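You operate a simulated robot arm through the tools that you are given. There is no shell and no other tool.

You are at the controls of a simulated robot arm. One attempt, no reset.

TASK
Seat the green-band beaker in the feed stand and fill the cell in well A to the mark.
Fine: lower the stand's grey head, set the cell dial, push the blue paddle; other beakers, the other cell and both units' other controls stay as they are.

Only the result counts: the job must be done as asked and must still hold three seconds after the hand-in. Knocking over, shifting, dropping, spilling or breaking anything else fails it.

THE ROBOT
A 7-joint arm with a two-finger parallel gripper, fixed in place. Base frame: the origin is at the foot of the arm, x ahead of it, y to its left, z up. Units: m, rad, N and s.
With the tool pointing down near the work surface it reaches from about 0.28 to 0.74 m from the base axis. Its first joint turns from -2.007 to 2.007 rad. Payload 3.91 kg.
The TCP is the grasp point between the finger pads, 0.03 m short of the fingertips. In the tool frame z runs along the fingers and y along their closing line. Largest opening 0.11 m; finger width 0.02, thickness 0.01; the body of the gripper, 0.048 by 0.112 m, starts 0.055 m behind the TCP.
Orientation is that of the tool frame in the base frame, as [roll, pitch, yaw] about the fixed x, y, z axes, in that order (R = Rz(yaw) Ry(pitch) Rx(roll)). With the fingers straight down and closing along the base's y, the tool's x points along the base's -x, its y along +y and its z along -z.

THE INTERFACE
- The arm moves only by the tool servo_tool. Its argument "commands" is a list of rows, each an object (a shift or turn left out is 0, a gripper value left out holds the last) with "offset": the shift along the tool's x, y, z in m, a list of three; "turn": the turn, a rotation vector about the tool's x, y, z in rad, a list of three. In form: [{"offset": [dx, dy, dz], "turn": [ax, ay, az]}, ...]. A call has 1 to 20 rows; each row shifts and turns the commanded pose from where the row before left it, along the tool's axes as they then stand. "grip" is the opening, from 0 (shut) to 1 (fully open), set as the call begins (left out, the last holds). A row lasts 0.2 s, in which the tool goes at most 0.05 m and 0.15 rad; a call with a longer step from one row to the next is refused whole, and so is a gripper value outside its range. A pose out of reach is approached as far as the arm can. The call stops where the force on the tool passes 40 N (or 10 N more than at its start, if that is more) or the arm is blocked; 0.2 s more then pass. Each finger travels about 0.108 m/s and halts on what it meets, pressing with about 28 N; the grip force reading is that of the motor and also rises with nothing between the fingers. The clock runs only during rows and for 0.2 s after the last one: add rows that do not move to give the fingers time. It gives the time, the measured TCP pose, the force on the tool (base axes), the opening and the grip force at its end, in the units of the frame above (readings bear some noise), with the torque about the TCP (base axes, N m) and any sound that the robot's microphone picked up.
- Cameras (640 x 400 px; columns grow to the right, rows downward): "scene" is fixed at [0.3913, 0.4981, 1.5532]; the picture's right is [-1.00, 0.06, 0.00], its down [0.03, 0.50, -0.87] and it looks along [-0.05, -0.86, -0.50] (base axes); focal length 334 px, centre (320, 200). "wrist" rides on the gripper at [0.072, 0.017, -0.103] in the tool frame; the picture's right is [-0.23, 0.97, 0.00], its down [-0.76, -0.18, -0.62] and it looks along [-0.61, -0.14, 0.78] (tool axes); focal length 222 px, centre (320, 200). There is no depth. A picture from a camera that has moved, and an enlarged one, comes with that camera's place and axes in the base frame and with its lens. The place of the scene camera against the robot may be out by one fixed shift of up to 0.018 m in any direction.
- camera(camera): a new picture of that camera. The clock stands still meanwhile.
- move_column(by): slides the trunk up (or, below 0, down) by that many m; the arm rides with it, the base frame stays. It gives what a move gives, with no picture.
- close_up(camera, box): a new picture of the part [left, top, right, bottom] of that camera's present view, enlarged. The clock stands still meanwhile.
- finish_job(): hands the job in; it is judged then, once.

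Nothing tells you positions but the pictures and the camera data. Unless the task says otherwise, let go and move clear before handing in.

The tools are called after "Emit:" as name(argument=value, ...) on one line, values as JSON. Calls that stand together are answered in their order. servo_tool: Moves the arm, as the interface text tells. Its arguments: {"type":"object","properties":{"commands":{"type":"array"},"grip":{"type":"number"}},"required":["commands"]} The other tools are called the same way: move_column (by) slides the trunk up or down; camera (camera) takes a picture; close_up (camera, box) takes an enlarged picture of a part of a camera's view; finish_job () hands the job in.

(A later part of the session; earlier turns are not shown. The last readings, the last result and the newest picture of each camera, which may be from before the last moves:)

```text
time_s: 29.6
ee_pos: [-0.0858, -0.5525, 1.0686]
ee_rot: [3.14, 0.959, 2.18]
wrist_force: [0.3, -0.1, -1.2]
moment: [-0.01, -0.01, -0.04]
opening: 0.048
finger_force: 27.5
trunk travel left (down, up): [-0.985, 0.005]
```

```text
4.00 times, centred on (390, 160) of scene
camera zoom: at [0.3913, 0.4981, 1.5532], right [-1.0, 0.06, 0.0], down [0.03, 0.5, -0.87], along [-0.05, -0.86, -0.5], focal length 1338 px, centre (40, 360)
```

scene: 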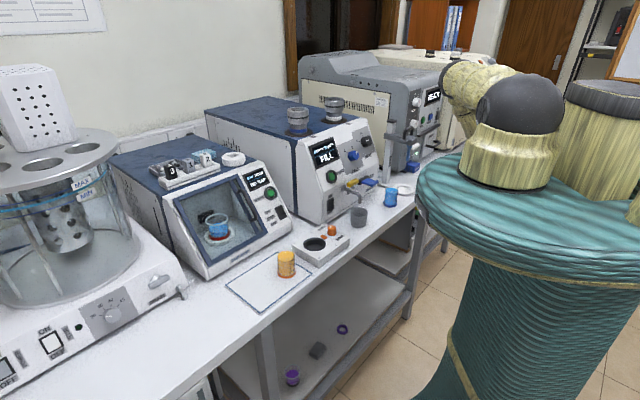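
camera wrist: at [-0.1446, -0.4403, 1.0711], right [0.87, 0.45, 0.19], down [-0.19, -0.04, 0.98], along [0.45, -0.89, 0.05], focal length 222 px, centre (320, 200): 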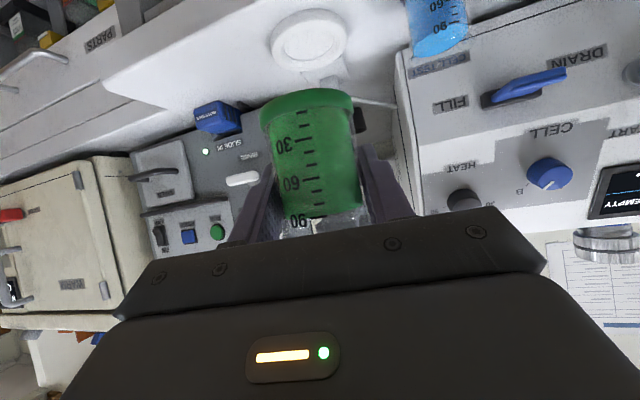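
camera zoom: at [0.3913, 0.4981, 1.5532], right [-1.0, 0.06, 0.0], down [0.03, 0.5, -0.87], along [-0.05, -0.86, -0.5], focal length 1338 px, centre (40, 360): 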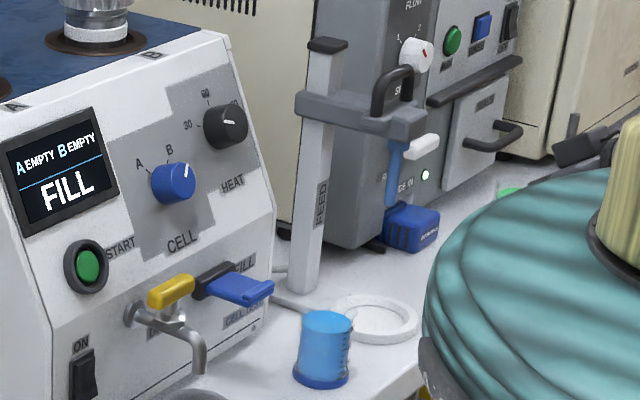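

The ring shows a chamfered seat (floor ≈56 mm, top ≈65 mm). I'll shift sideways 7 cm to get a parallax fix of its distance and height.

Emit:
servo_tool(commands=[{"offset": [0, -0.01, 0]}, {"offset": [0, -0.02, 0]}, {"offset": [0, -0.02, 0]}, {"offset": [0, -0.015, 0]}, {"offset": [0, -0.005, 0]}, {}])

Emit:
close_up(camera="wrist", box=[320, 0, 480, 100])

Emit:
camera(camera="wrist")

```text
time_s: 31.0
ee_pos: [-0.1444, -0.5929, 1.0708]
ee_rot: [3.139, 0.96, 2.18]
wrist_force: [0.1, 0.1, -0.9]
moment: [0.01, 0.0, 0.01]
opening: 0.0481
finger_force: 27.8
trunk travel left (down, up): [-0.985, 0.005]
```

```text
4.00 times, centred on (400, 50) of wrist
camera zoom: at [-0.2022, -0.4806, 1.0707], right [0.87, 0.45, 0.19], down [-0.19, -0.04, 0.98], along [0.45, -0.89, 0.05], focal length 888 px, centre (0, 800)
```

zoom: 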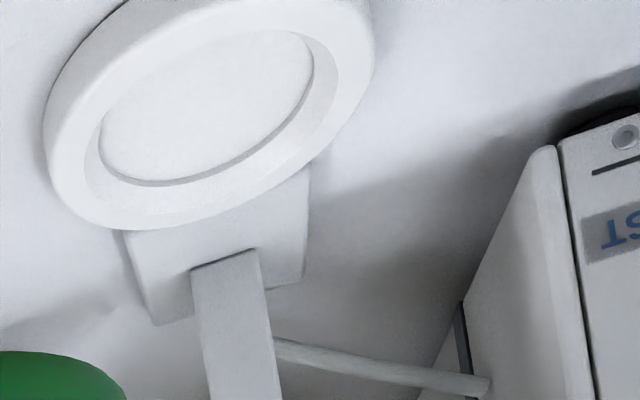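

```text
taken
camera wrist: at [-0.2022, -0.4806, 1.0707], right [0.87, 0.45, 0.19], down [-0.19, -0.04, 0.98], along [0.45, -0.89, 0.05], focal length 222 px, centre (320, 200)
```

wrist: 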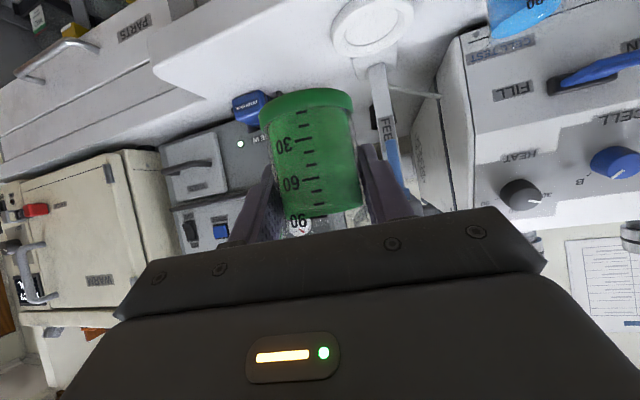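

Parallax gives the seat floor centre about (-0.0075,-0.6635) at z≈0.908. I return in front of it and lower so the beaker base just clears the ring.

Emit:
servo_tool(commands=[{"offset": [0.0083, 0.009, 0.0083]}, {"offset": [0.0167, 0.018, 0.0166]}, {"offset": [0.0167, 0.018, 0.0166]}, {"offset": [0.0167, 0.018, 0.0166]}, {"offset": [0.0083, 0.009, 0.0083]}, {}])

Emit:
camera(camera="wrist")

Emit:
close_up(camera="wrist", box=[230, 60, 390, 160])

Emit:
close_up(camera="scene", box=[360, 130, 440, 210])

```text
time_s: 32.4
ee_pos: [-0.0753, -0.564, 0.9765]
ee_rot: [3.14, 0.959, 2.182]
wrist_force: [-0.1, -0.3, -1.3]
moment: [0.01, 0.01, 0.0]
opening: 0.048
finger_force: 27.8
trunk travel left (down, up): [-0.985, 0.005]
```

```text
taken
camera wrist: at [-0.1335, -0.4528, 0.9781], right [0.87, 0.45, 0.19], down [-0.19, -0.04, 0.98], along [0.45, -0.89, 0.05], focal length 222 px, centre (320, 200)
```

wrist: 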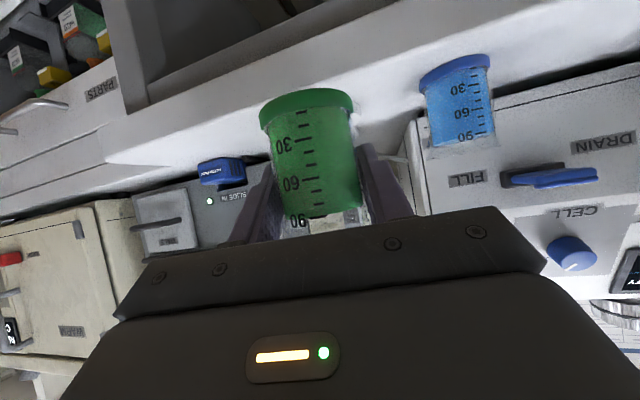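

```text
4.00 times, centred on (310, 110) of wrist
camera zoom: at [-0.1335, -0.4528, 0.9781], right [0.87, 0.45, 0.19], down [-0.19, -0.04, 0.98], along [0.45, -0.89, 0.05], focal length 888 px, centre (360, 560)
```

zoom: 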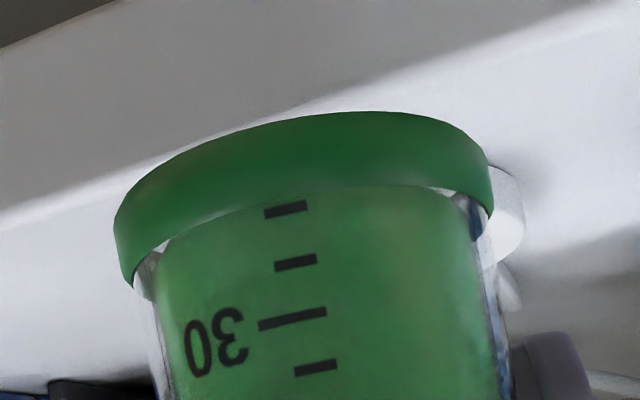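

```text
5.00 times, centred on (400, 170) of scene
camera zoom: at [0.3913, 0.4981, 1.5532], right [-1.0, 0.06, 0.0], down [0.03, 0.5, -0.87], along [-0.05, -0.86, -0.5], focal length 1673 px, centre (-80, 350)
```

zoom: 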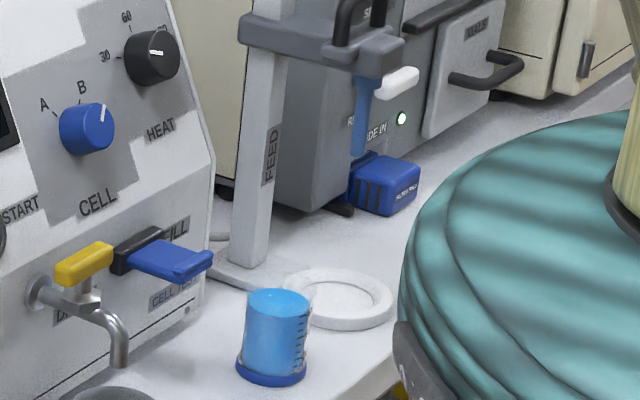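

The beaker bottom is about 45 mm below the TCP and laterally centred. I'll advance 12 cm under the tube, over the ring.

Emit:
servo_tool(commands=[{"offset": [-0.0073, -0.0002, 0.0095]}, {"offset": [-0.0146, -0.0003, 0.0191]}, {"offset": [-0.0146, -0.0003, 0.0191]}, {"offset": [-0.0146, -0.0003, 0.0191]}, {"offset": [-0.0146, -0.0003, 0.0191]}, {"offset": [-0.0073, -0.0002, 0.0094]}, {}])

Emit:
camera(camera="wrist")

Emit:
close_up(camera="scene", box=[360, 130, 440, 210])

```text
time_s: 34.0
ee_pos: [-0.0073, -0.6636, 0.9819]
ee_rot: [3.138, 0.961, 2.181]
wrist_force: [0.1, 0.1, -1.8]
moment: [-0.03, -0.01, -0.01]
opening: 0.0479
finger_force: 28.0
trunk travel left (down, up): [-0.985, 0.005]
```

```text
taken
camera wrist: at [-0.0658, -0.5513, 0.9829], right [0.87, 0.45, 0.19], down [-0.19, -0.04, 0.98], along [0.45, -0.89, 0.05], focal length 222 px, centre (320, 200)
```

wrist: 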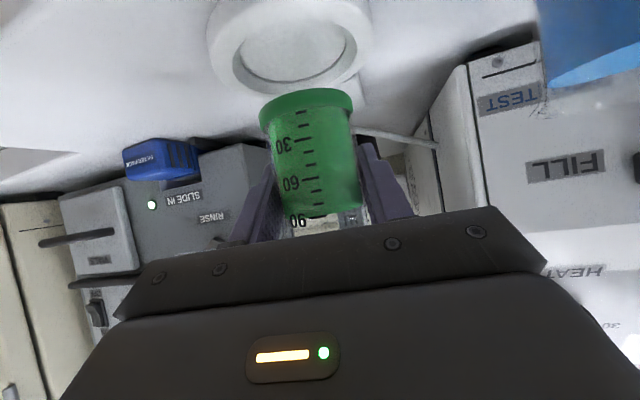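

```text
5.00 times, centred on (400, 170) of scene
camera zoom: at [0.3913, 0.4981, 1.5532], right [-1.0, 0.06, 0.0], down [0.03, 0.5, -0.87], along [-0.05, -0.86, -0.5], focal length 1673 px, centre (-80, 350)
```

zoom: 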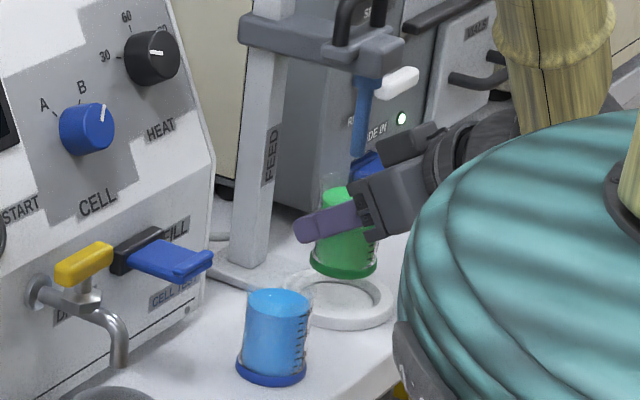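

Emit:
close_up(camera="wrist", box=[200, 0, 400, 125])

```text
3.20 times, centred on (300, 62) of wrist
camera zoom: at [-0.0658, -0.5513, 0.9829], right [0.87, 0.45, 0.19], down [-0.19, -0.04, 0.98], along [0.45, -0.89, 0.05], focal length 711 px, centre (384, 640)
```

zoom: 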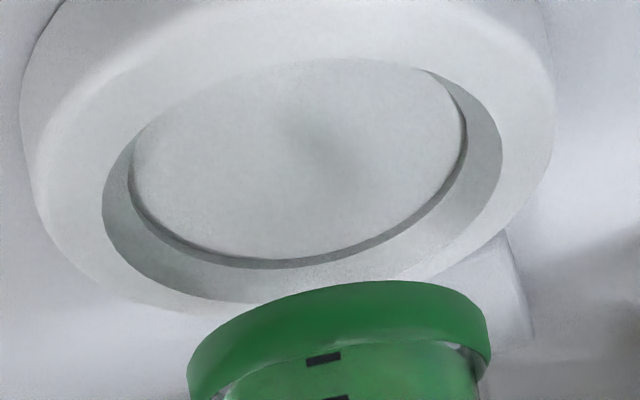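

The forward model shows alignment within about 1–1.5 mm. I lower 2 cm with a 1 mm correction, then feel for contact.

Emit:
servo_tool(commands=[{"offset": [0.0047, -0.001, 0.0021]}, {"offset": [0.0041, 0, 0.0029]}, {"offset": [0.0041, 0, 0.0029]}, {"offset": [0.0041, 0, 0.0029]}, {}])

Emit:
close_up(camera="wrist", box=[200, 0, 400, 125])

Emit:
close_up(camera="scene", box=[370, 150, 430, 210])

```text
time_s: 35.2
ee_pos: [-0.0098, -0.6628, 0.9624]
ee_rot: [-3.141, 0.96, 2.183]
wrist_force: [-0.1, 1.2, -0.2]
moment: [-0.04, -0.01, -0.03]
opening: 0.0477
finger_force: 27.8
trunk travel left (down, up): [-0.985, 0.005]
```

```text
3.20 times, centred on (300, 62) of wrist
camera zoom: at [-0.0675, -0.5512, 0.9631], right [0.87, 0.45, 0.19], down [-0.19, -0.04, 0.98], along [0.45, -0.89, 0.05], focal length 711 px, centre (384, 640)
```

zoom: 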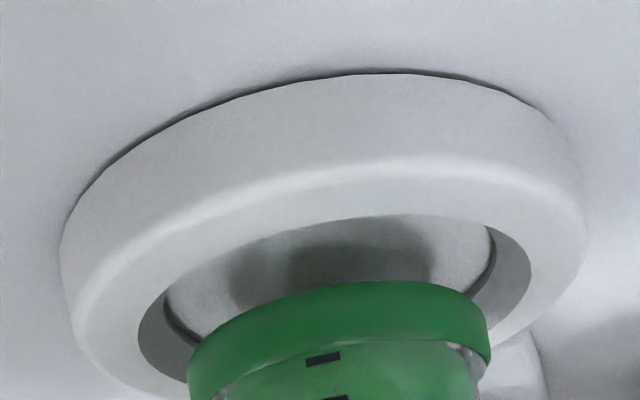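

```text
6.67 times, centred on (400, 180) of scene
camera zoom: at [0.3913, 0.4981, 1.5532], right [-1.0, 0.06, 0.0], down [0.03, 0.5, -0.87], along [-0.05, -0.86, -0.5], focal length 2230 px, centre (-213, 333)
```

zoom: 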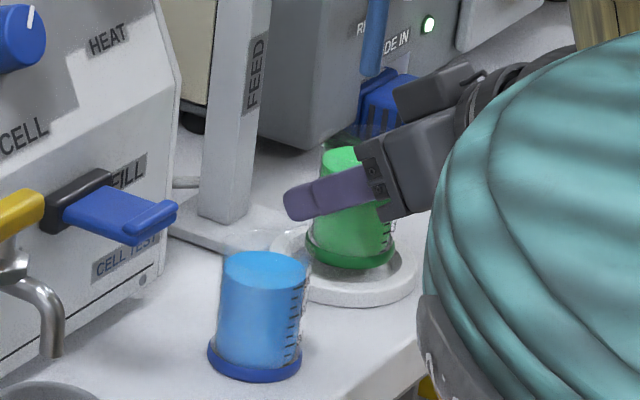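

The base is entering the ring, centred. I continue lowering in small steps.

Emit:
servo_tool(commands=[{"offset": [0.0025, 0, 0.0017]}, {"offset": [0.0025, 0, 0.0017]}, {}])

Emit:
close_up(camera="wrist", box=[200, 0, 400, 125])

```text
time_s: 36.0
ee_pos: [-0.0091, -0.6628, 0.9567]
ee_rot: [3.14, 0.961, 2.181]
wrist_force: [0.6, 0.9, -1.9]
moment: [-0.01, 0.01, -0.01]
opening: 0.0479
finger_force: 28.0
trunk travel left (down, up): [-0.985, 0.005]
```

```text
3.20 times, centred on (300, 62) of wrist
camera zoom: at [-0.0674, -0.551, 0.957], right [0.87, 0.45, 0.19], down [-0.19, -0.04, 0.98], along [0.45, -0.89, 0.05], focal length 711 px, centre (384, 640)
```

zoom: 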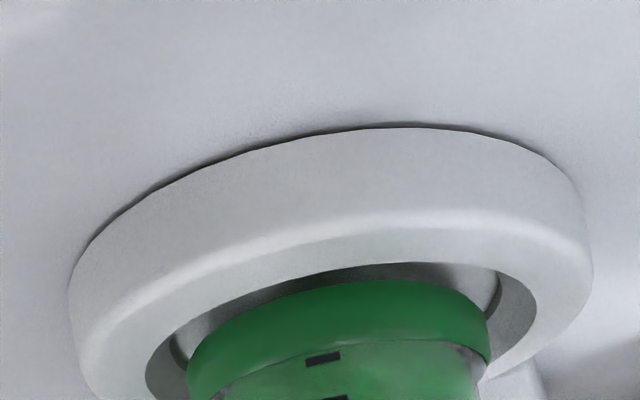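

Emit:
servo_tool(commands=[{"offset": [0.0016, 0, 0.0011]}, {"offset": [0.0016, 0, 0.0011]}, {}])

Emit:
close_up(camera="wrist", box=[200, 0, 400, 125])

```text
time_s: 36.8
ee_pos: [-0.0086, -0.6622, 0.9533]
ee_rot: [3.139, 0.959, 2.181]
wrist_force: [-0.6, -0.1, -0.9]
moment: [-0.02, -0.01, 0.02]
opening: 0.0478
finger_force: 28.6
trunk travel left (down, up): [-0.985, 0.005]
```

```text
3.20 times, centred on (300, 62) of wrist
camera zoom: at [-0.0674, -0.5509, 0.9529], right [0.87, 0.45, 0.19], down [-0.19, -0.04, 0.98], along [0.45, -0.89, 0.05], focal length 711 px, centre (384, 640)
```

zoom: 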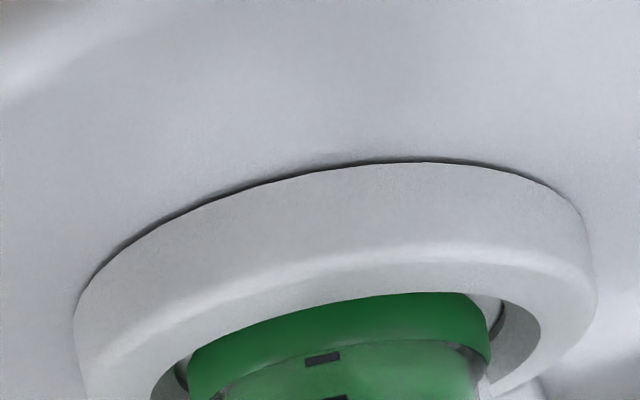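

Emit:
servo_tool(commands=[{"offset": [0.0012, 0, 0.0009]}, {"offset": [0.0012, 0, 0.0009]}, {}])

Emit:
close_up(camera="wrist", box=[200, 0, 400, 125])

```text
time_s: 37.6
ee_pos: [-0.0082, -0.6632, 0.9507]
ee_rot: [-3.141, 0.961, 2.185]
wrist_force: [-0.5, -0.1, 7.2]
moment: [0.14, 0.1, 0.01]
opening: 0.0477
finger_force: 27.9
trunk travel left (down, up): [-0.985, 0.005]
```

```text
3.20 times, centred on (300, 62) of wrist
camera zoom: at [-0.0672, -0.5509, 0.9513], right [0.87, 0.45, 0.19], down [-0.19, -0.04, 0.98], along [0.45, -0.89, 0.05], focal length 711 px, centre (384, 640)
```

zoom: 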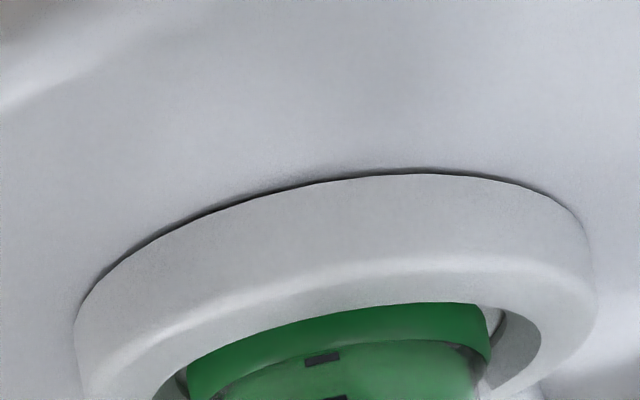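

Contact at 7 N with the base at the expected floor height, so it's seated. I open the fingers.

Emit:
servo_tool(commands=[{}, {}, {}], grip=0.68)

Emit:
camera(camera="wrist")

Emit:
close_up(camera="scene", box=[370, 150, 430, 210])

```text
time_s: 38.4
ee_pos: [-0.0096, -0.6627, 0.9501]
ee_rot: [3.14, 0.96, 2.181]
wrist_force: [-0.9, 0.9, 0.8]
moment: [0.03, 0.04, 0.0]
opening: 0.0745
finger_force: 0.0
trunk travel left (down, up): [-0.985, 0.005]
```

```text
taken
camera wrist: at [-0.0671, -0.5508, 0.9502], right [0.87, 0.45, 0.19], down [-0.19, -0.04, 0.98], along [0.45, -0.89, 0.05], focal length 222 px, centre (320, 200)
```

wrist: 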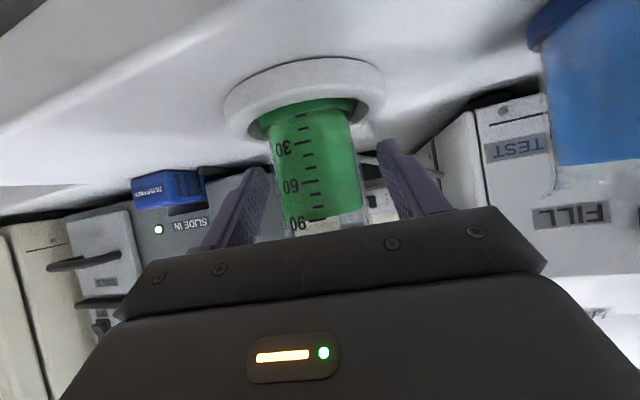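

```text
6.67 times, centred on (400, 180) of scene
camera zoom: at [0.3913, 0.4981, 1.5532], right [-1.0, 0.06, 0.0], down [0.03, 0.5, -0.87], along [-0.05, -0.86, -0.5], focal length 2230 px, centre (-213, 333)
```

zoom: 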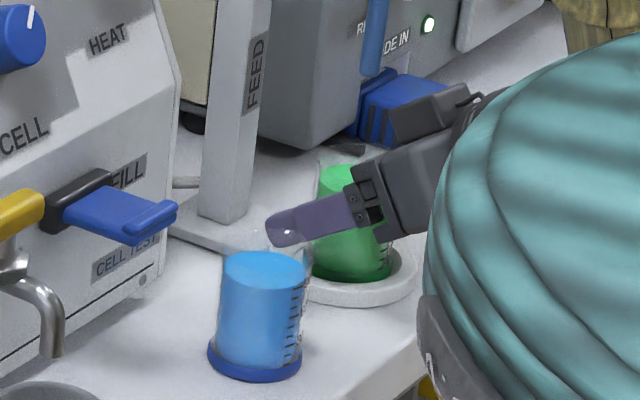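

The green beaker sits inside the ring, upright. I back straight out 14 cm and look.

Emit:
servo_tool(commands=[{"offset": [0.0072, 0, -0.0102]}, {"offset": [0.0143, 0, -0.0205]}, {"offset": [0.0143, 0, -0.0205]}, {"offset": [0.0143, 0, -0.0205]}, {"offset": [0.0143, 0, -0.0205]}, {"offset": [0.0143, 0, -0.0205]}, {}])

Emit:
camera(camera="wrist")

Emit:
close_up(camera="wrist", box=[260, 90, 420, 190])

Emit:
close_up(camera="scene", box=[360, 110, 440, 210])

```text
time_s: 40.0
ee_pos: [-0.0871, -0.5507, 0.9487]
ee_rot: [3.139, 0.96, 2.181]
wrist_force: [-0.1, 0.4, -0.7]
moment: [-0.03, 0.01, 0.03]
opening: 0.0748
finger_force: 0.0
trunk travel left (down, up): [-0.985, 0.005]
```

```text
taken
camera wrist: at [-0.1459, -0.4384, 0.9502], right [0.87, 0.45, 0.19], down [-0.19, -0.04, 0.98], along [0.45, -0.89, 0.05], focal length 222 px, centre (320, 200)
```

wrist: 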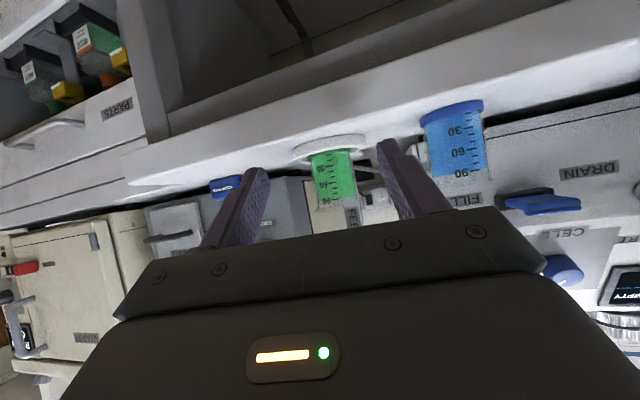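

```text
4.00 times, centred on (340, 140) of wrist
camera zoom: at [-0.1459, -0.4384, 0.9502], right [0.87, 0.45, 0.19], down [-0.19, -0.04, 0.98], along [0.45, -0.89, 0.05], focal length 888 px, centre (240, 440)
```

zoom: 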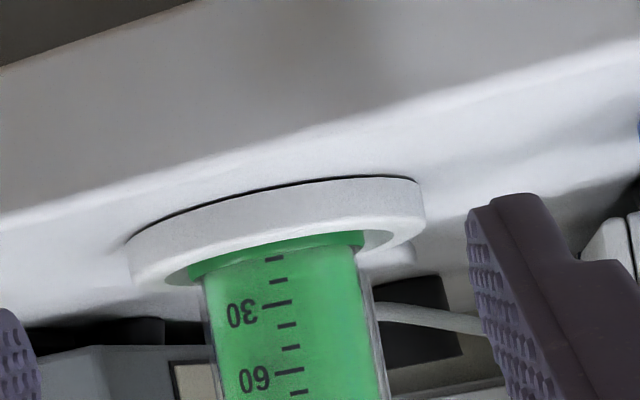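

```text
4.00 times, centred on (400, 160) of scene
camera zoom: at [0.3913, 0.4981, 1.5532], right [-1.0, 0.06, 0.0], down [0.03, 0.5, -0.87], along [-0.05, -0.86, -0.5], focal length 1338 px, centre (0, 360)
```

zoom: 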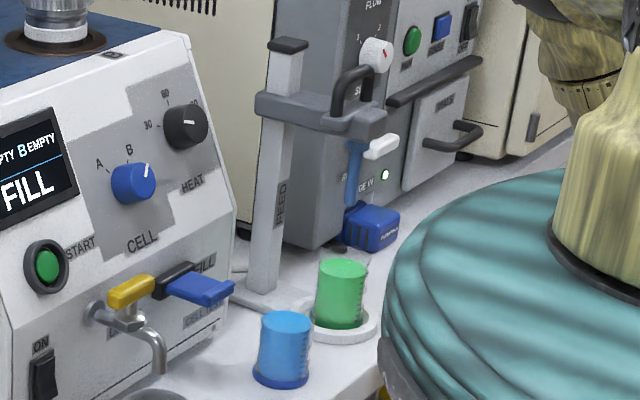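

The green beaker is seated properly in the ring. Now I rise, straighten the tool to vertical and view the stand's head from above.

Emit:
servo_tool(commands=[{"offset": [-0.0287, 0, -0.0301]}, {"offset": [-0.0328, 0, -0.0229]}, {"offset": [-0.0328, 0, -0.0229]}, {"offset": [-0.0328, 0, -0.0229]}, {"offset": [-0.0328, 0, -0.0229]}, {"offset": [-0.0328, 0, -0.0229]}, {"offset": [-0.0328, 0, -0.0229]}, {"offset": [-0.0328, 0, -0.0229]}, {"turn": [0, 0.137, 0]}, {"turn": [0, 0.137, 0]}, {"turn": [0, 0.137, 0]}, {"turn": [0, 0.137, 0]}, {"turn": [0, 0.137, 0]}, {"turn": [0, 0.137, 0]}, {"turn": [0, 0.138, 0]}, {}])

Emit:
camera(camera="wrist")

Emit:
camera(camera="scene")

```text
time_s: 43.4
ee_pos: [-0.094, -0.5449, 1.2718]
ee_rot: [-3.141, -0.001, 2.181]
wrist_force: [0.6, -0.5, -0.6]
moment: [0.0, -0.02, 0.01]
opening: 0.0747
finger_force: 0.1
trunk travel left (down, up): [-0.985, 0.005]
```

```text
taken
camera wrist: at [-0.1208, -0.4759, 1.3748], right [0.93, 0.37, 0.0], down [0.29, -0.73, 0.62], along [0.23, -0.58, -0.78], focal length 222 px, centre (320, 200)
```

wrist: 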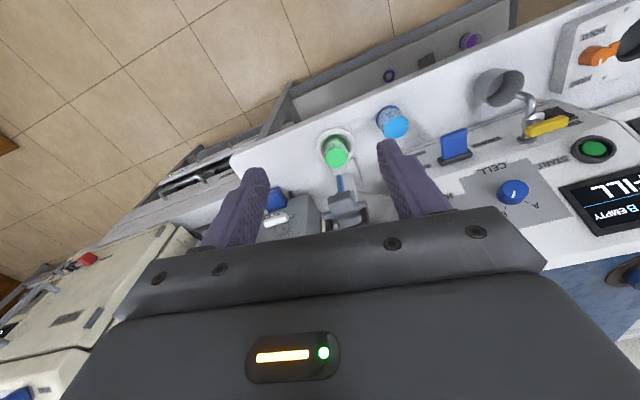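

```text
taken
```

scene: 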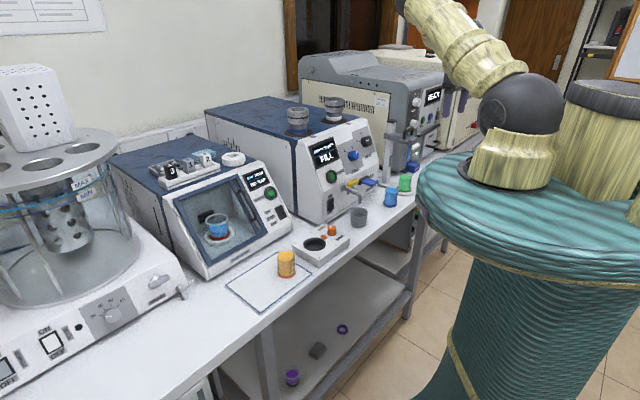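

Emit:
close_up(camera="wrist", box=[270, 130, 430, 230])

Emit:
close_up(camera="scene", box=[370, 110, 430, 160])

```text
4.00 times, centred on (350, 180) of wrist
camera zoom: at [-0.1208, -0.4759, 1.3748], right [0.93, 0.37, 0.0], down [0.29, -0.73, 0.62], along [0.23, -0.58, -0.78], focal length 888 px, centre (200, 280)
```

zoom: 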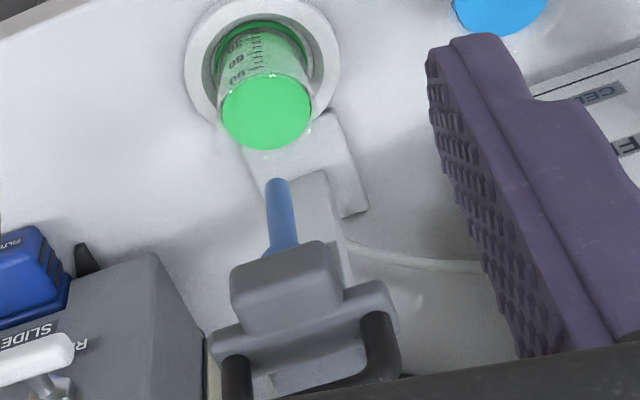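

```text
8.00 times, centred on (400, 135) of scene
camera zoom: at [0.3913, 0.4981, 1.5532], right [-1.0, 0.06, 0.0], down [0.03, 0.5, -0.87], along [-0.05, -0.86, -0.5], focal length 2676 px, centre (-320, 720)
```

zoom: 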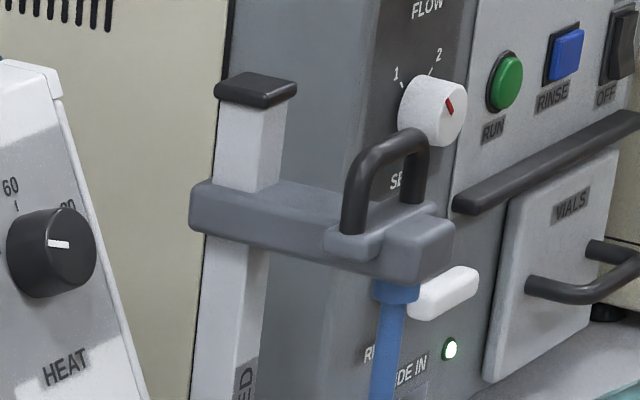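

The head has a front block above the tube and a crosswise black handle. I'll close the fingers and move nearer for an accurate view of the head's top.

Emit:
servo_tool(commands=[{"offset": [-0.0277, 0.0012, 0.0189]}, {"offset": [-0.0277, 0.0012, 0.0189]}, {"offset": [-0.0277, 0.0011, 0.019]}, {}], grip=0.0)

Emit:
camera(camera="wrist")

Emit:
close_up(camera="scene", box=[370, 90, 450, 170])

```text
time_s: 44.4
ee_pos: [-0.0437, -0.6094, 1.2143]
ee_rot: [3.14, 0.001, 2.183]
wrist_force: [0.8, -0.5, -0.4]
moment: [0.0, -0.04, 0.02]
opening: 0.0001
finger_force: 28.2
trunk travel left (down, up): [-0.985, 0.005]
```

```text
taken
camera wrist: at [-0.0701, -0.5417, 1.3175], right [0.93, 0.37, 0.0], down [0.29, -0.73, 0.62], along [0.23, -0.58, -0.78], focal length 222 px, centre (320, 200)
```

wrist: 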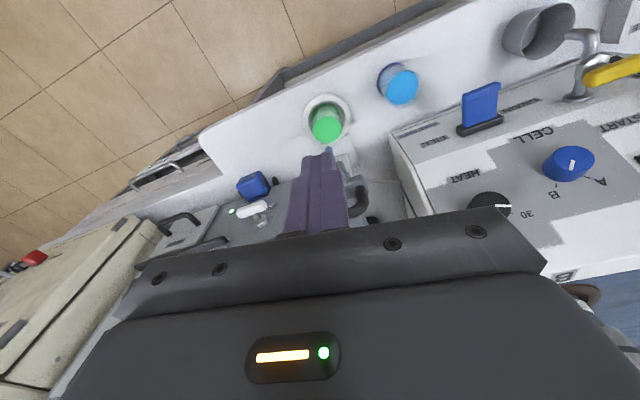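

```text
5.00 times, centred on (410, 130) of scene
camera zoom: at [0.3913, 0.4981, 1.5532], right [-1.0, 0.06, 0.0], down [0.03, 0.5, -0.87], along [-0.05, -0.86, -0.5], focal length 1673 px, centre (-130, 550)
```

zoom: 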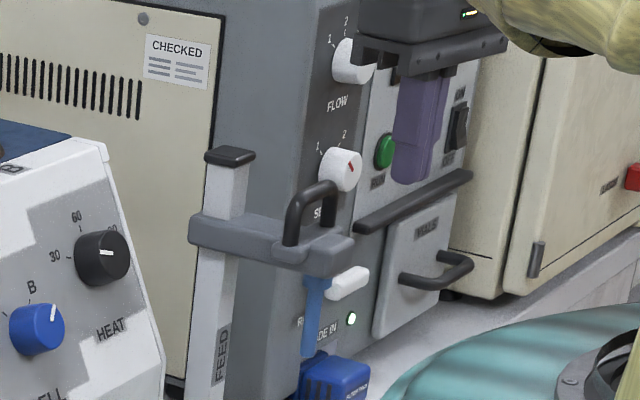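

Head block top estimated at z≈1.122 above the tube, handle about 2 cm behind it. I position closed fingertips above the block's front part.

Emit:
servo_tool(commands=[{"offset": [-0.02, -0.0007, 0]}, {"offset": [-0.02, -0.0007, 0]}, {"offset": [-0.0201, -0.0006, 0]}, {"offset": [0, 0, 0.02]}, {"offset": [0, 0, 0.015]}, {}])

Emit:
camera(camera="wrist")

Emit:
close_up(camera="scene", box=[370, 90, 450, 170])

Emit:
close_up(camera="wrist", box=[260, 110, 420, 210])

```text
time_s: 45.8
ee_pos: [-0.0088, -0.6609, 1.1786]
ee_rot: [3.14, 0.002, 2.18]
wrist_force: [-0.4, -0.1, 0.4]
moment: [-0.02, 0.03, 0.01]
opening: 0.0001
finger_force: 27.7
trunk travel left (down, up): [-0.985, 0.005]
```

```text
taken
camera wrist: at [-0.0367, -0.5922, 1.283], right [0.93, 0.37, 0.0], down [0.29, -0.73, 0.62], along [0.23, -0.58, -0.78], focal length 222 px, centre (320, 200)
```

wrist: 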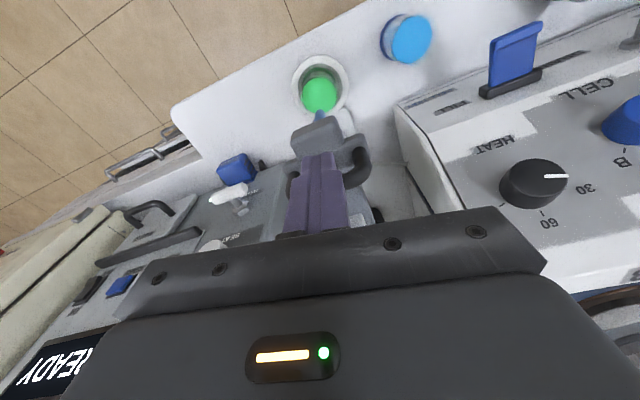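

```text
5.00 times, centred on (410, 130) of scene
camera zoom: at [0.3913, 0.4981, 1.5532], right [-1.0, 0.06, 0.0], down [0.03, 0.5, -0.87], along [-0.05, -0.86, -0.5], focal length 1673 px, centre (-130, 550)
```

zoom: 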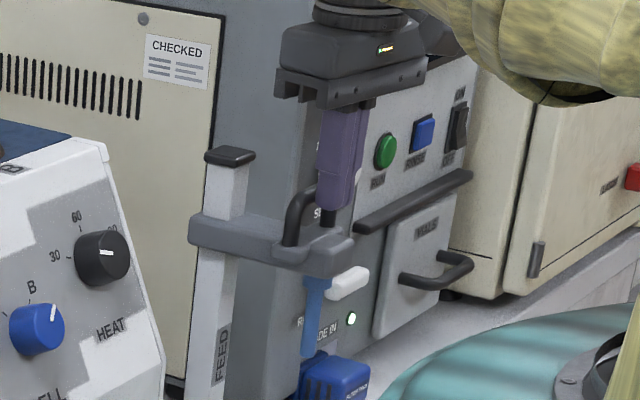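

```text
4.00 times, centred on (340, 160) of wrist
camera zoom: at [-0.0367, -0.5922, 1.283], right [0.93, 0.37, 0.0], down [0.29, -0.73, 0.62], along [0.23, -0.58, -0.78], focal length 888 px, centre (240, 360)
```

zoom: 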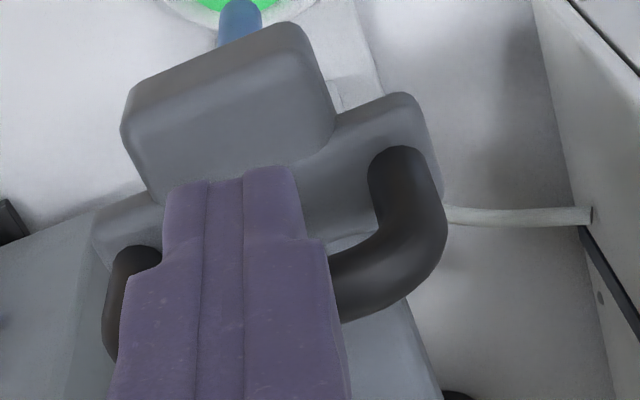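

The landing spot is inside the block's top face; I shift 6 mm away from the handle and lower until contact is felt.

Emit:
servo_tool(commands=[{"offset": [0.006, 0, 0]}, {"offset": [0, 0, 0.006]}, {"offset": [0, 0, 0.006]}, {"offset": [0, 0, 0.006]}, {}])

Emit:
close_up(camera="wrist", box=[260, 110, 420, 210])

Emit:
close_up(camera="scene", box=[370, 90, 450, 170])

```text
time_s: 47.0
ee_pos: [-0.0139, -0.6562, 1.1595]
ee_rot: [3.14, -0.001, 2.183]
wrist_force: [0.1, 0.5, 0.1]
moment: [0.01, 0.03, -0.01]
opening: 0.0001
finger_force: 27.8
trunk travel left (down, up): [-0.985, 0.005]
```

```text
4.00 times, centred on (340, 160) of wrist
camera zoom: at [-0.0406, -0.5876, 1.2646], right [0.93, 0.37, 0.0], down [0.29, -0.73, 0.62], along [0.23, -0.58, -0.78], focal length 888 px, centre (240, 360)
```

zoom: 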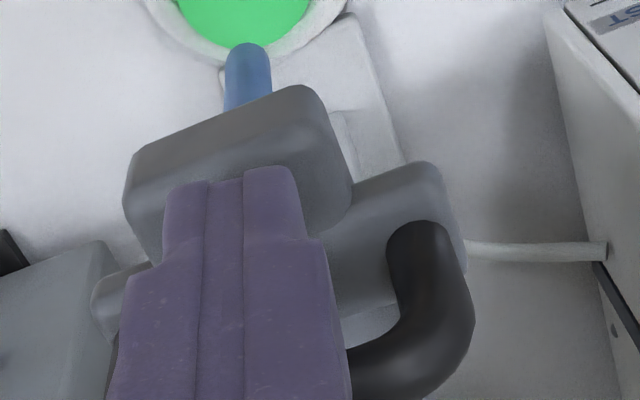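

```text
5.00 times, centred on (410, 130) of scene
camera zoom: at [0.3913, 0.4981, 1.5532], right [-1.0, 0.06, 0.0], down [0.03, 0.5, -0.87], along [-0.05, -0.86, -0.5], focal length 1673 px, centre (-130, 550)
```

zoom: 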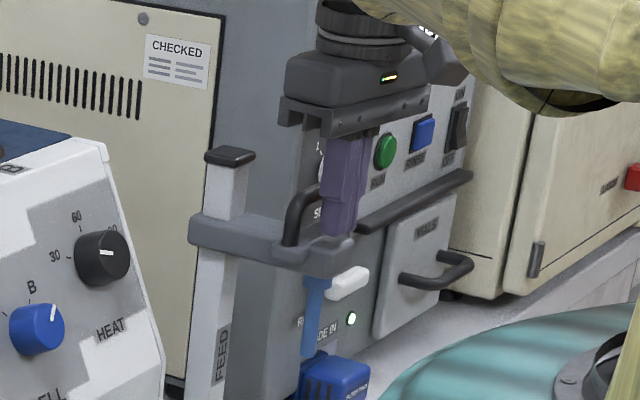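

Emit:
servo_tool(commands=[{"offset": [0, 0, 0.004]}, {"offset": [0, 0, 0.004]}, {"offset": [0, 0, 0.004]}, {}])

```text
time_s: 48.0
ee_pos: [-0.0122, -0.6552, 1.1485]
ee_rot: [-3.14, 0.001, 2.183]
wrist_force: [-0.4, 0.1, -0.3]
moment: [0.01, -0.02, -0.02]
opening: 0.0
finger_force: 27.8
trunk travel left (down, up): [-0.985, 0.005]
```

Emit:
servo_tool(commands=[{"offset": [0, 0, 0.004]}, {"offset": [0, 0, 0.004]}, {}])

Emit:
close_up(camera="scene", box=[370, 90, 450, 170])

Emit:
close_up(camera="wrist", box=[260, 110, 420, 210])

```text
time_s: 48.8
ee_pos: [-0.0125, -0.6566, 1.1393]
ee_rot: [3.14, 0.002, 2.184]
wrist_force: [0.8, -0.3, -0.1]
moment: [0.03, 0.0, -0.01]
opening: 0.0
finger_force: 28.1
trunk travel left (down, up): [-0.985, 0.005]
```

```text
5.00 times, centred on (410, 130) of scene
camera zoom: at [0.3913, 0.4981, 1.5532], right [-1.0, 0.06, 0.0], down [0.03, 0.5, -0.87], along [-0.05, -0.86, -0.5], focal length 1673 px, centre (-130, 550)
```

zoom: 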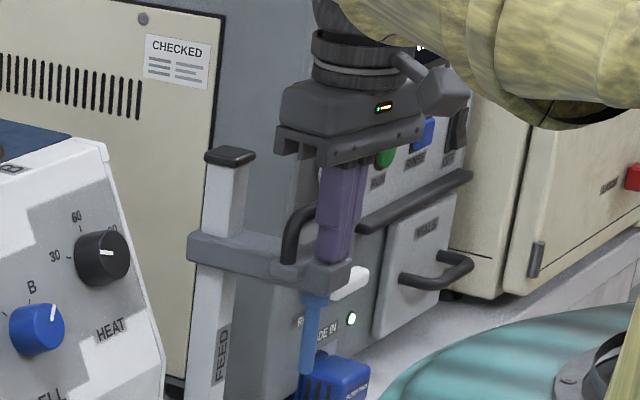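

```text
4.00 times, centred on (340, 160) of wrist
camera zoom: at [-0.0402, -0.5876, 1.2443], right [0.93, 0.37, 0.0], down [0.29, -0.73, 0.62], along [0.23, -0.58, -0.78], focal length 888 px, centre (240, 360)
```

zoom: 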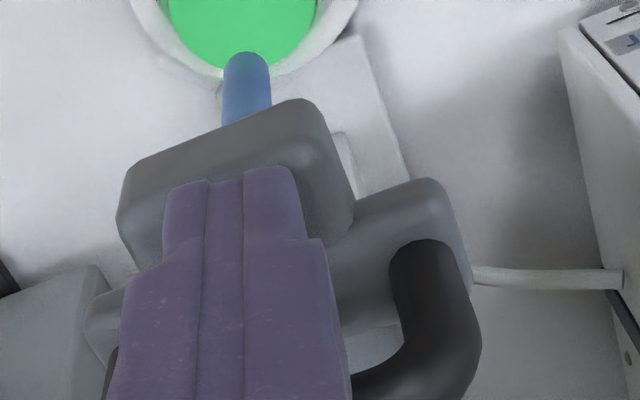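

The head is following the fingers down with very little force. I continue pushing in steps.

Emit:
servo_tool(commands=[{"offset": [0, 0, 0.006]}, {"offset": [0, 0, 0.006]}, {"offset": [0, 0, 0.006]}, {"offset": [0, 0, 0.006]}, {}])

Emit:
close_up(camera="wrist", box=[240, 50, 400, 150])

Emit:
close_up(camera="scene", box=[370, 120, 450, 200])

```text
time_s: 50.0
ee_pos: [-0.0124, -0.6557, 1.1163]
ee_rot: [3.14, -0.001, 2.184]
wrist_force: [-0.4, -0.6, 0.2]
moment: [0.01, 0.02, -0.02]
opening: 0.0002
finger_force: 27.7
trunk travel left (down, up): [-0.985, 0.005]
```

```text
4.00 times, centred on (320, 100) of wrist
camera zoom: at [-0.0401, -0.5877, 1.2208], right [0.93, 0.37, 0.0], down [0.29, -0.73, 0.62], along [0.23, -0.58, -0.78], focal length 888 px, centre (320, 600)
```

zoom: 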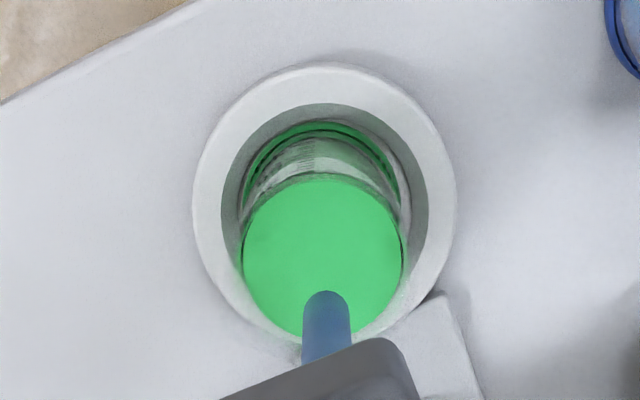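

```text
5.00 times, centred on (410, 160) of scene
camera zoom: at [0.3913, 0.4981, 1.5532], right [-1.0, 0.06, 0.0], down [0.03, 0.5, -0.87], along [-0.05, -0.86, -0.5], focal length 1673 px, centre (-130, 400)
```

zoom: 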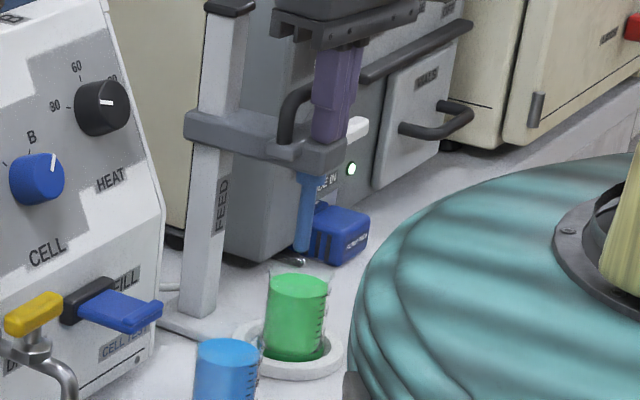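

Emit:
servo_tool(commands=[{"offset": [0, 0, 0.006]}, {"offset": [0, 0, 0.006]}, {"offset": [0, 0, 0.006]}, {"offset": [0, 0, 0.006]}, {}])

Emit:
close_up(camera="wrist", box=[240, 50, 400, 150])

Emit:
close_up(camera="scene", box=[370, 120, 450, 200])

```text
time_s: 51.2
ee_pos: [-0.0121, -0.6557, 1.0931]
ee_rot: [-3.14, 0.0, 2.18]
wrist_force: [0.3, -0.2, 0.6]
moment: [0.0, 0.0, 0.0]
opening: 0.0
finger_force: 28.0
trunk travel left (down, up): [-0.985, 0.005]
```

```text
4.00 times, centred on (320, 100) of wrist
camera zoom: at [-0.0402, -0.5878, 1.1963], right [0.93, 0.37, 0.0], down [0.29, -0.73, 0.62], along [0.23, -0.58, -0.78], focal length 888 px, centre (320, 600)
```

zoom: 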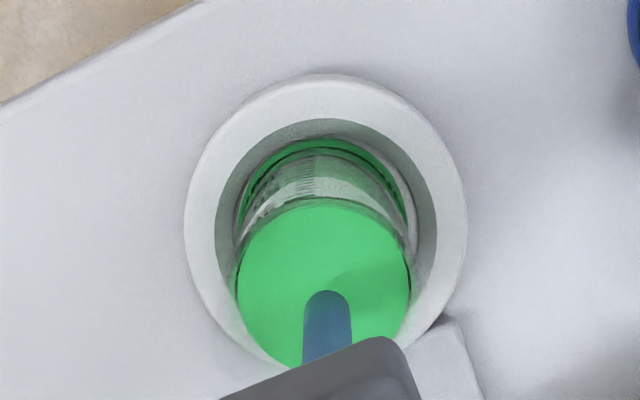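

```text
5.00 times, centred on (410, 160) of scene
camera zoom: at [0.3913, 0.4981, 1.5532], right [-1.0, 0.06, 0.0], down [0.03, 0.5, -0.87], along [-0.05, -0.86, -0.5], focal length 1673 px, centre (-130, 400)
```

zoom: 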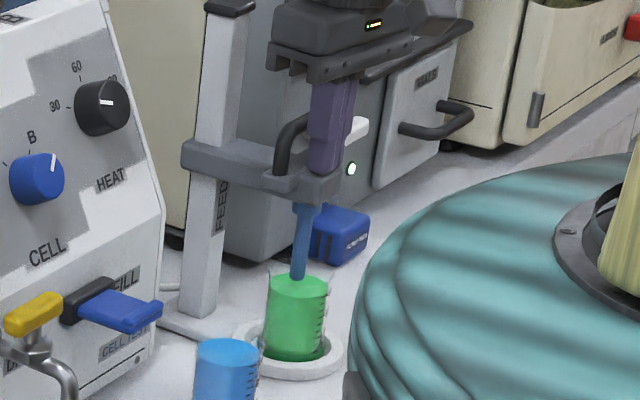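

The tube is entering the beaker. Continue lowering.

Emit:
servo_tool(commands=[{"offset": [0, 0, 0.006]}, {"offset": [0, 0, 0.006]}, {"offset": [0, 0, 0.006]}, {"offset": [0, 0, 0.006]}, {}])

Emit:
close_up(camera="wrist", box=[240, 50, 400, 150])

Emit:
close_up(camera="scene", box=[370, 120, 450, 200])

```text
time_s: 52.4
ee_pos: [-0.0121, -0.6551, 1.0679]
ee_rot: [3.139, 0.001, 2.183]
wrist_force: [0.0, -0.7, 0.5]
moment: [0.03, 0.02, 0.0]
opening: 0.0002
finger_force: 27.6
trunk travel left (down, up): [-0.985, 0.005]
```

```text
4.00 times, centred on (320, 100) of wrist
camera zoom: at [-0.0397, -0.5877, 1.1724], right [0.93, 0.37, 0.0], down [0.29, -0.73, 0.62], along [0.23, -0.58, -0.78], focal length 888 px, centre (320, 600)
```

zoom: 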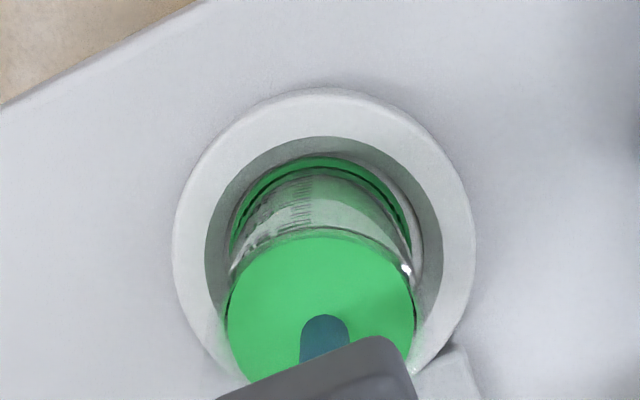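

```text
5.00 times, centred on (410, 160) of scene
camera zoom: at [0.3913, 0.4981, 1.5532], right [-1.0, 0.06, 0.0], down [0.03, 0.5, -0.87], along [-0.05, -0.86, -0.5], focal length 1673 px, centre (-130, 400)
```

zoom: 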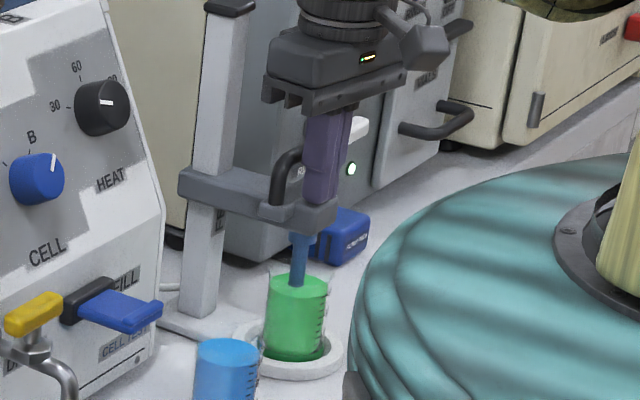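

Emit:
servo_tool(commands=[{"offset": [0, 0, 0.005]}, {"offset": [0, 0, 0.005]}, {"offset": [0, 0, 0.005]}, {}])

Emit:
close_up(camera="scene", box=[370, 120, 450, 200])

```text
time_s: 53.4
ee_pos: [-0.0131, -0.6557, 1.0533]
ee_rot: [-3.141, 0.0, 2.183]
wrist_force: [1.6, 0.4, 0.1]
moment: [-0.01, 0.0, 0.01]
opening: 0.0001
finger_force: 27.7
trunk travel left (down, up): [-0.985, 0.005]
```

```text
5.00 times, centred on (410, 160) of scene
camera zoom: at [0.3913, 0.4981, 1.5532], right [-1.0, 0.06, 0.0], down [0.03, 0.5, -0.87], along [-0.05, -0.86, -0.5], focal length 1673 px, centre (-130, 400)
```

zoom: 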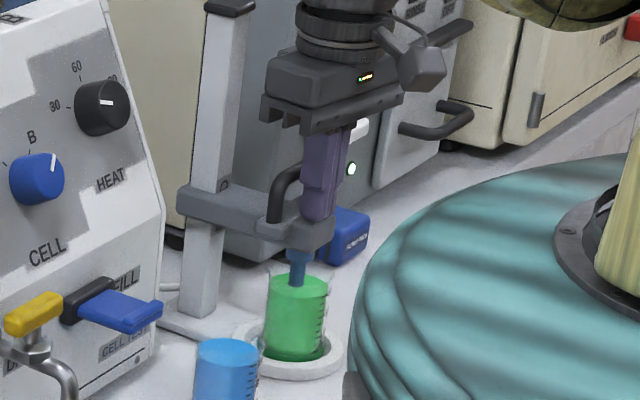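

Emit:
servo_tool(commands=[{"offset": [0, 0, 0.004]}, {"offset": [0, 0, 0.004]}, {}])

Emit:
close_up(camera="scene", box=[370, 120, 450, 200])

```text
time_s: 54.2
ee_pos: [-0.0136, -0.656, 1.0454]
ee_rot: [-3.141, 0.0, 2.182]
wrist_force: [-0.8, -1.6, 0.5]
moment: [0.0, 0.06, 0.0]
opening: 0.0
finger_force: 27.6
trunk travel left (down, up): [-0.985, 0.005]
```

```text
5.00 times, centred on (410, 160) of scene
camera zoom: at [0.3913, 0.4981, 1.5532], right [-1.0, 0.06, 0.0], down [0.03, 0.5, -0.87], along [-0.05, -0.86, -0.5], focal length 1673 px, centre (-130, 400)
```

zoom: 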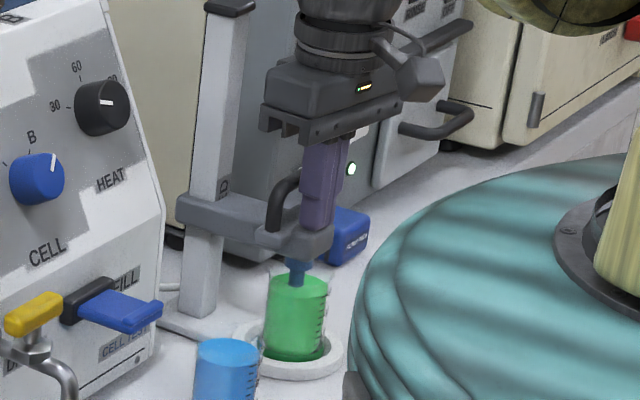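

Emit:
servo_tool(commands=[{"offset": [0, 0, 0.004]}, {"offset": [0, 0, 0.004]}, {}])

Emit:
close_up(camera="scene", box=[370, 120, 450, 200])

```text
time_s: 55.0
ee_pos: [-0.0137, -0.655, 1.0403]
ee_rot: [-3.14, 0.002, 2.184]
wrist_force: [-0.9, -0.6, 15.6]
moment: [0.08, 0.07, 0.05]
opening: 0.0
finger_force: 27.6
trunk travel left (down, up): [-0.985, 0.005]
```

```text
5.00 times, centred on (410, 160) of scene
camera zoom: at [0.3913, 0.4981, 1.5532], right [-1.0, 0.06, 0.0], down [0.03, 0.5, -0.87], along [-0.05, -0.86, -0.5], focal length 1673 px, centre (-130, 400)
```

zoom: 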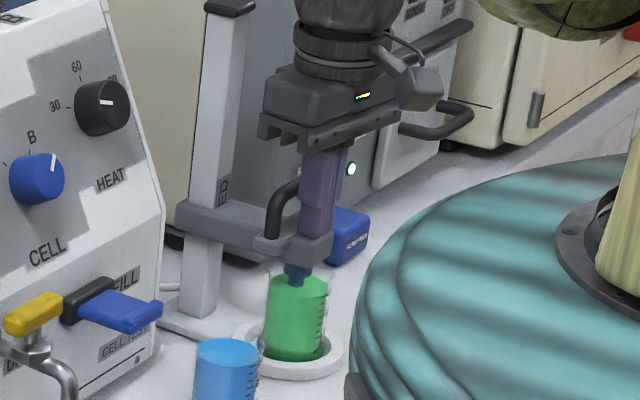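

The head has reached its stop (15.6 N). I lift the fingers and check that the head stays down.

Emit:
servo_tool(commands=[{"offset": [0, 0, -0.01]}, {"offset": [0, 0, -0.02]}, {"offset": [0, 0, -0.03]}, {"offset": [0, 0, -0.04]}, {"offset": [0, 0, -0.04]}, {"offset": [0, 0, -0.04]}, {}])

Emit:
close_up(camera="scene", box=[370, 120, 450, 200])

Emit:
camera(camera="wrist")

```text
time_s: 56.6
ee_pos: [-0.0118, -0.6553, 1.2169]
ee_rot: [3.139, 0.0, 2.181]
wrist_force: [0.2, 0.0, -0.7]
moment: [0.01, 0.02, 0.0]
opening: 0.0
finger_force: 28.3
trunk travel left (down, up): [-0.985, 0.005]
```

```text
5.00 times, centred on (410, 160) of scene
camera zoom: at [0.3913, 0.4981, 1.5532], right [-1.0, 0.06, 0.0], down [0.03, 0.5, -0.87], along [-0.05, -0.86, -0.5], focal length 1673 px, centre (-130, 400)
```

zoom: 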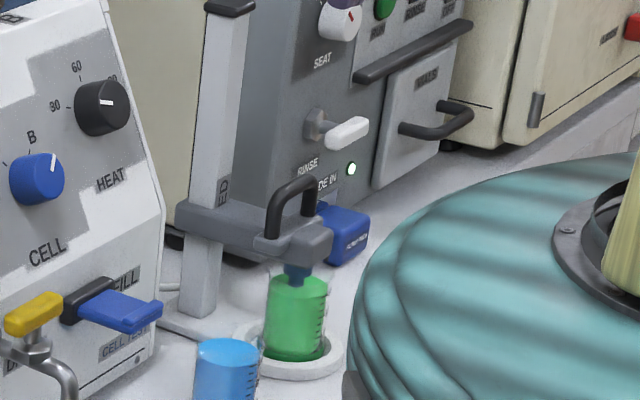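

```text
taken
camera wrist: at [-0.0388, -0.5885, 1.3219], right [0.93, 0.37, 0.0], down [0.29, -0.73, 0.62], along [0.23, -0.58, -0.78], focal length 222 px, centre (320, 200)
```

wrist: 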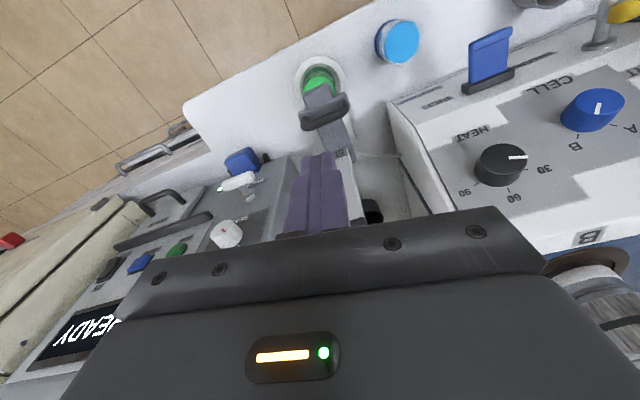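

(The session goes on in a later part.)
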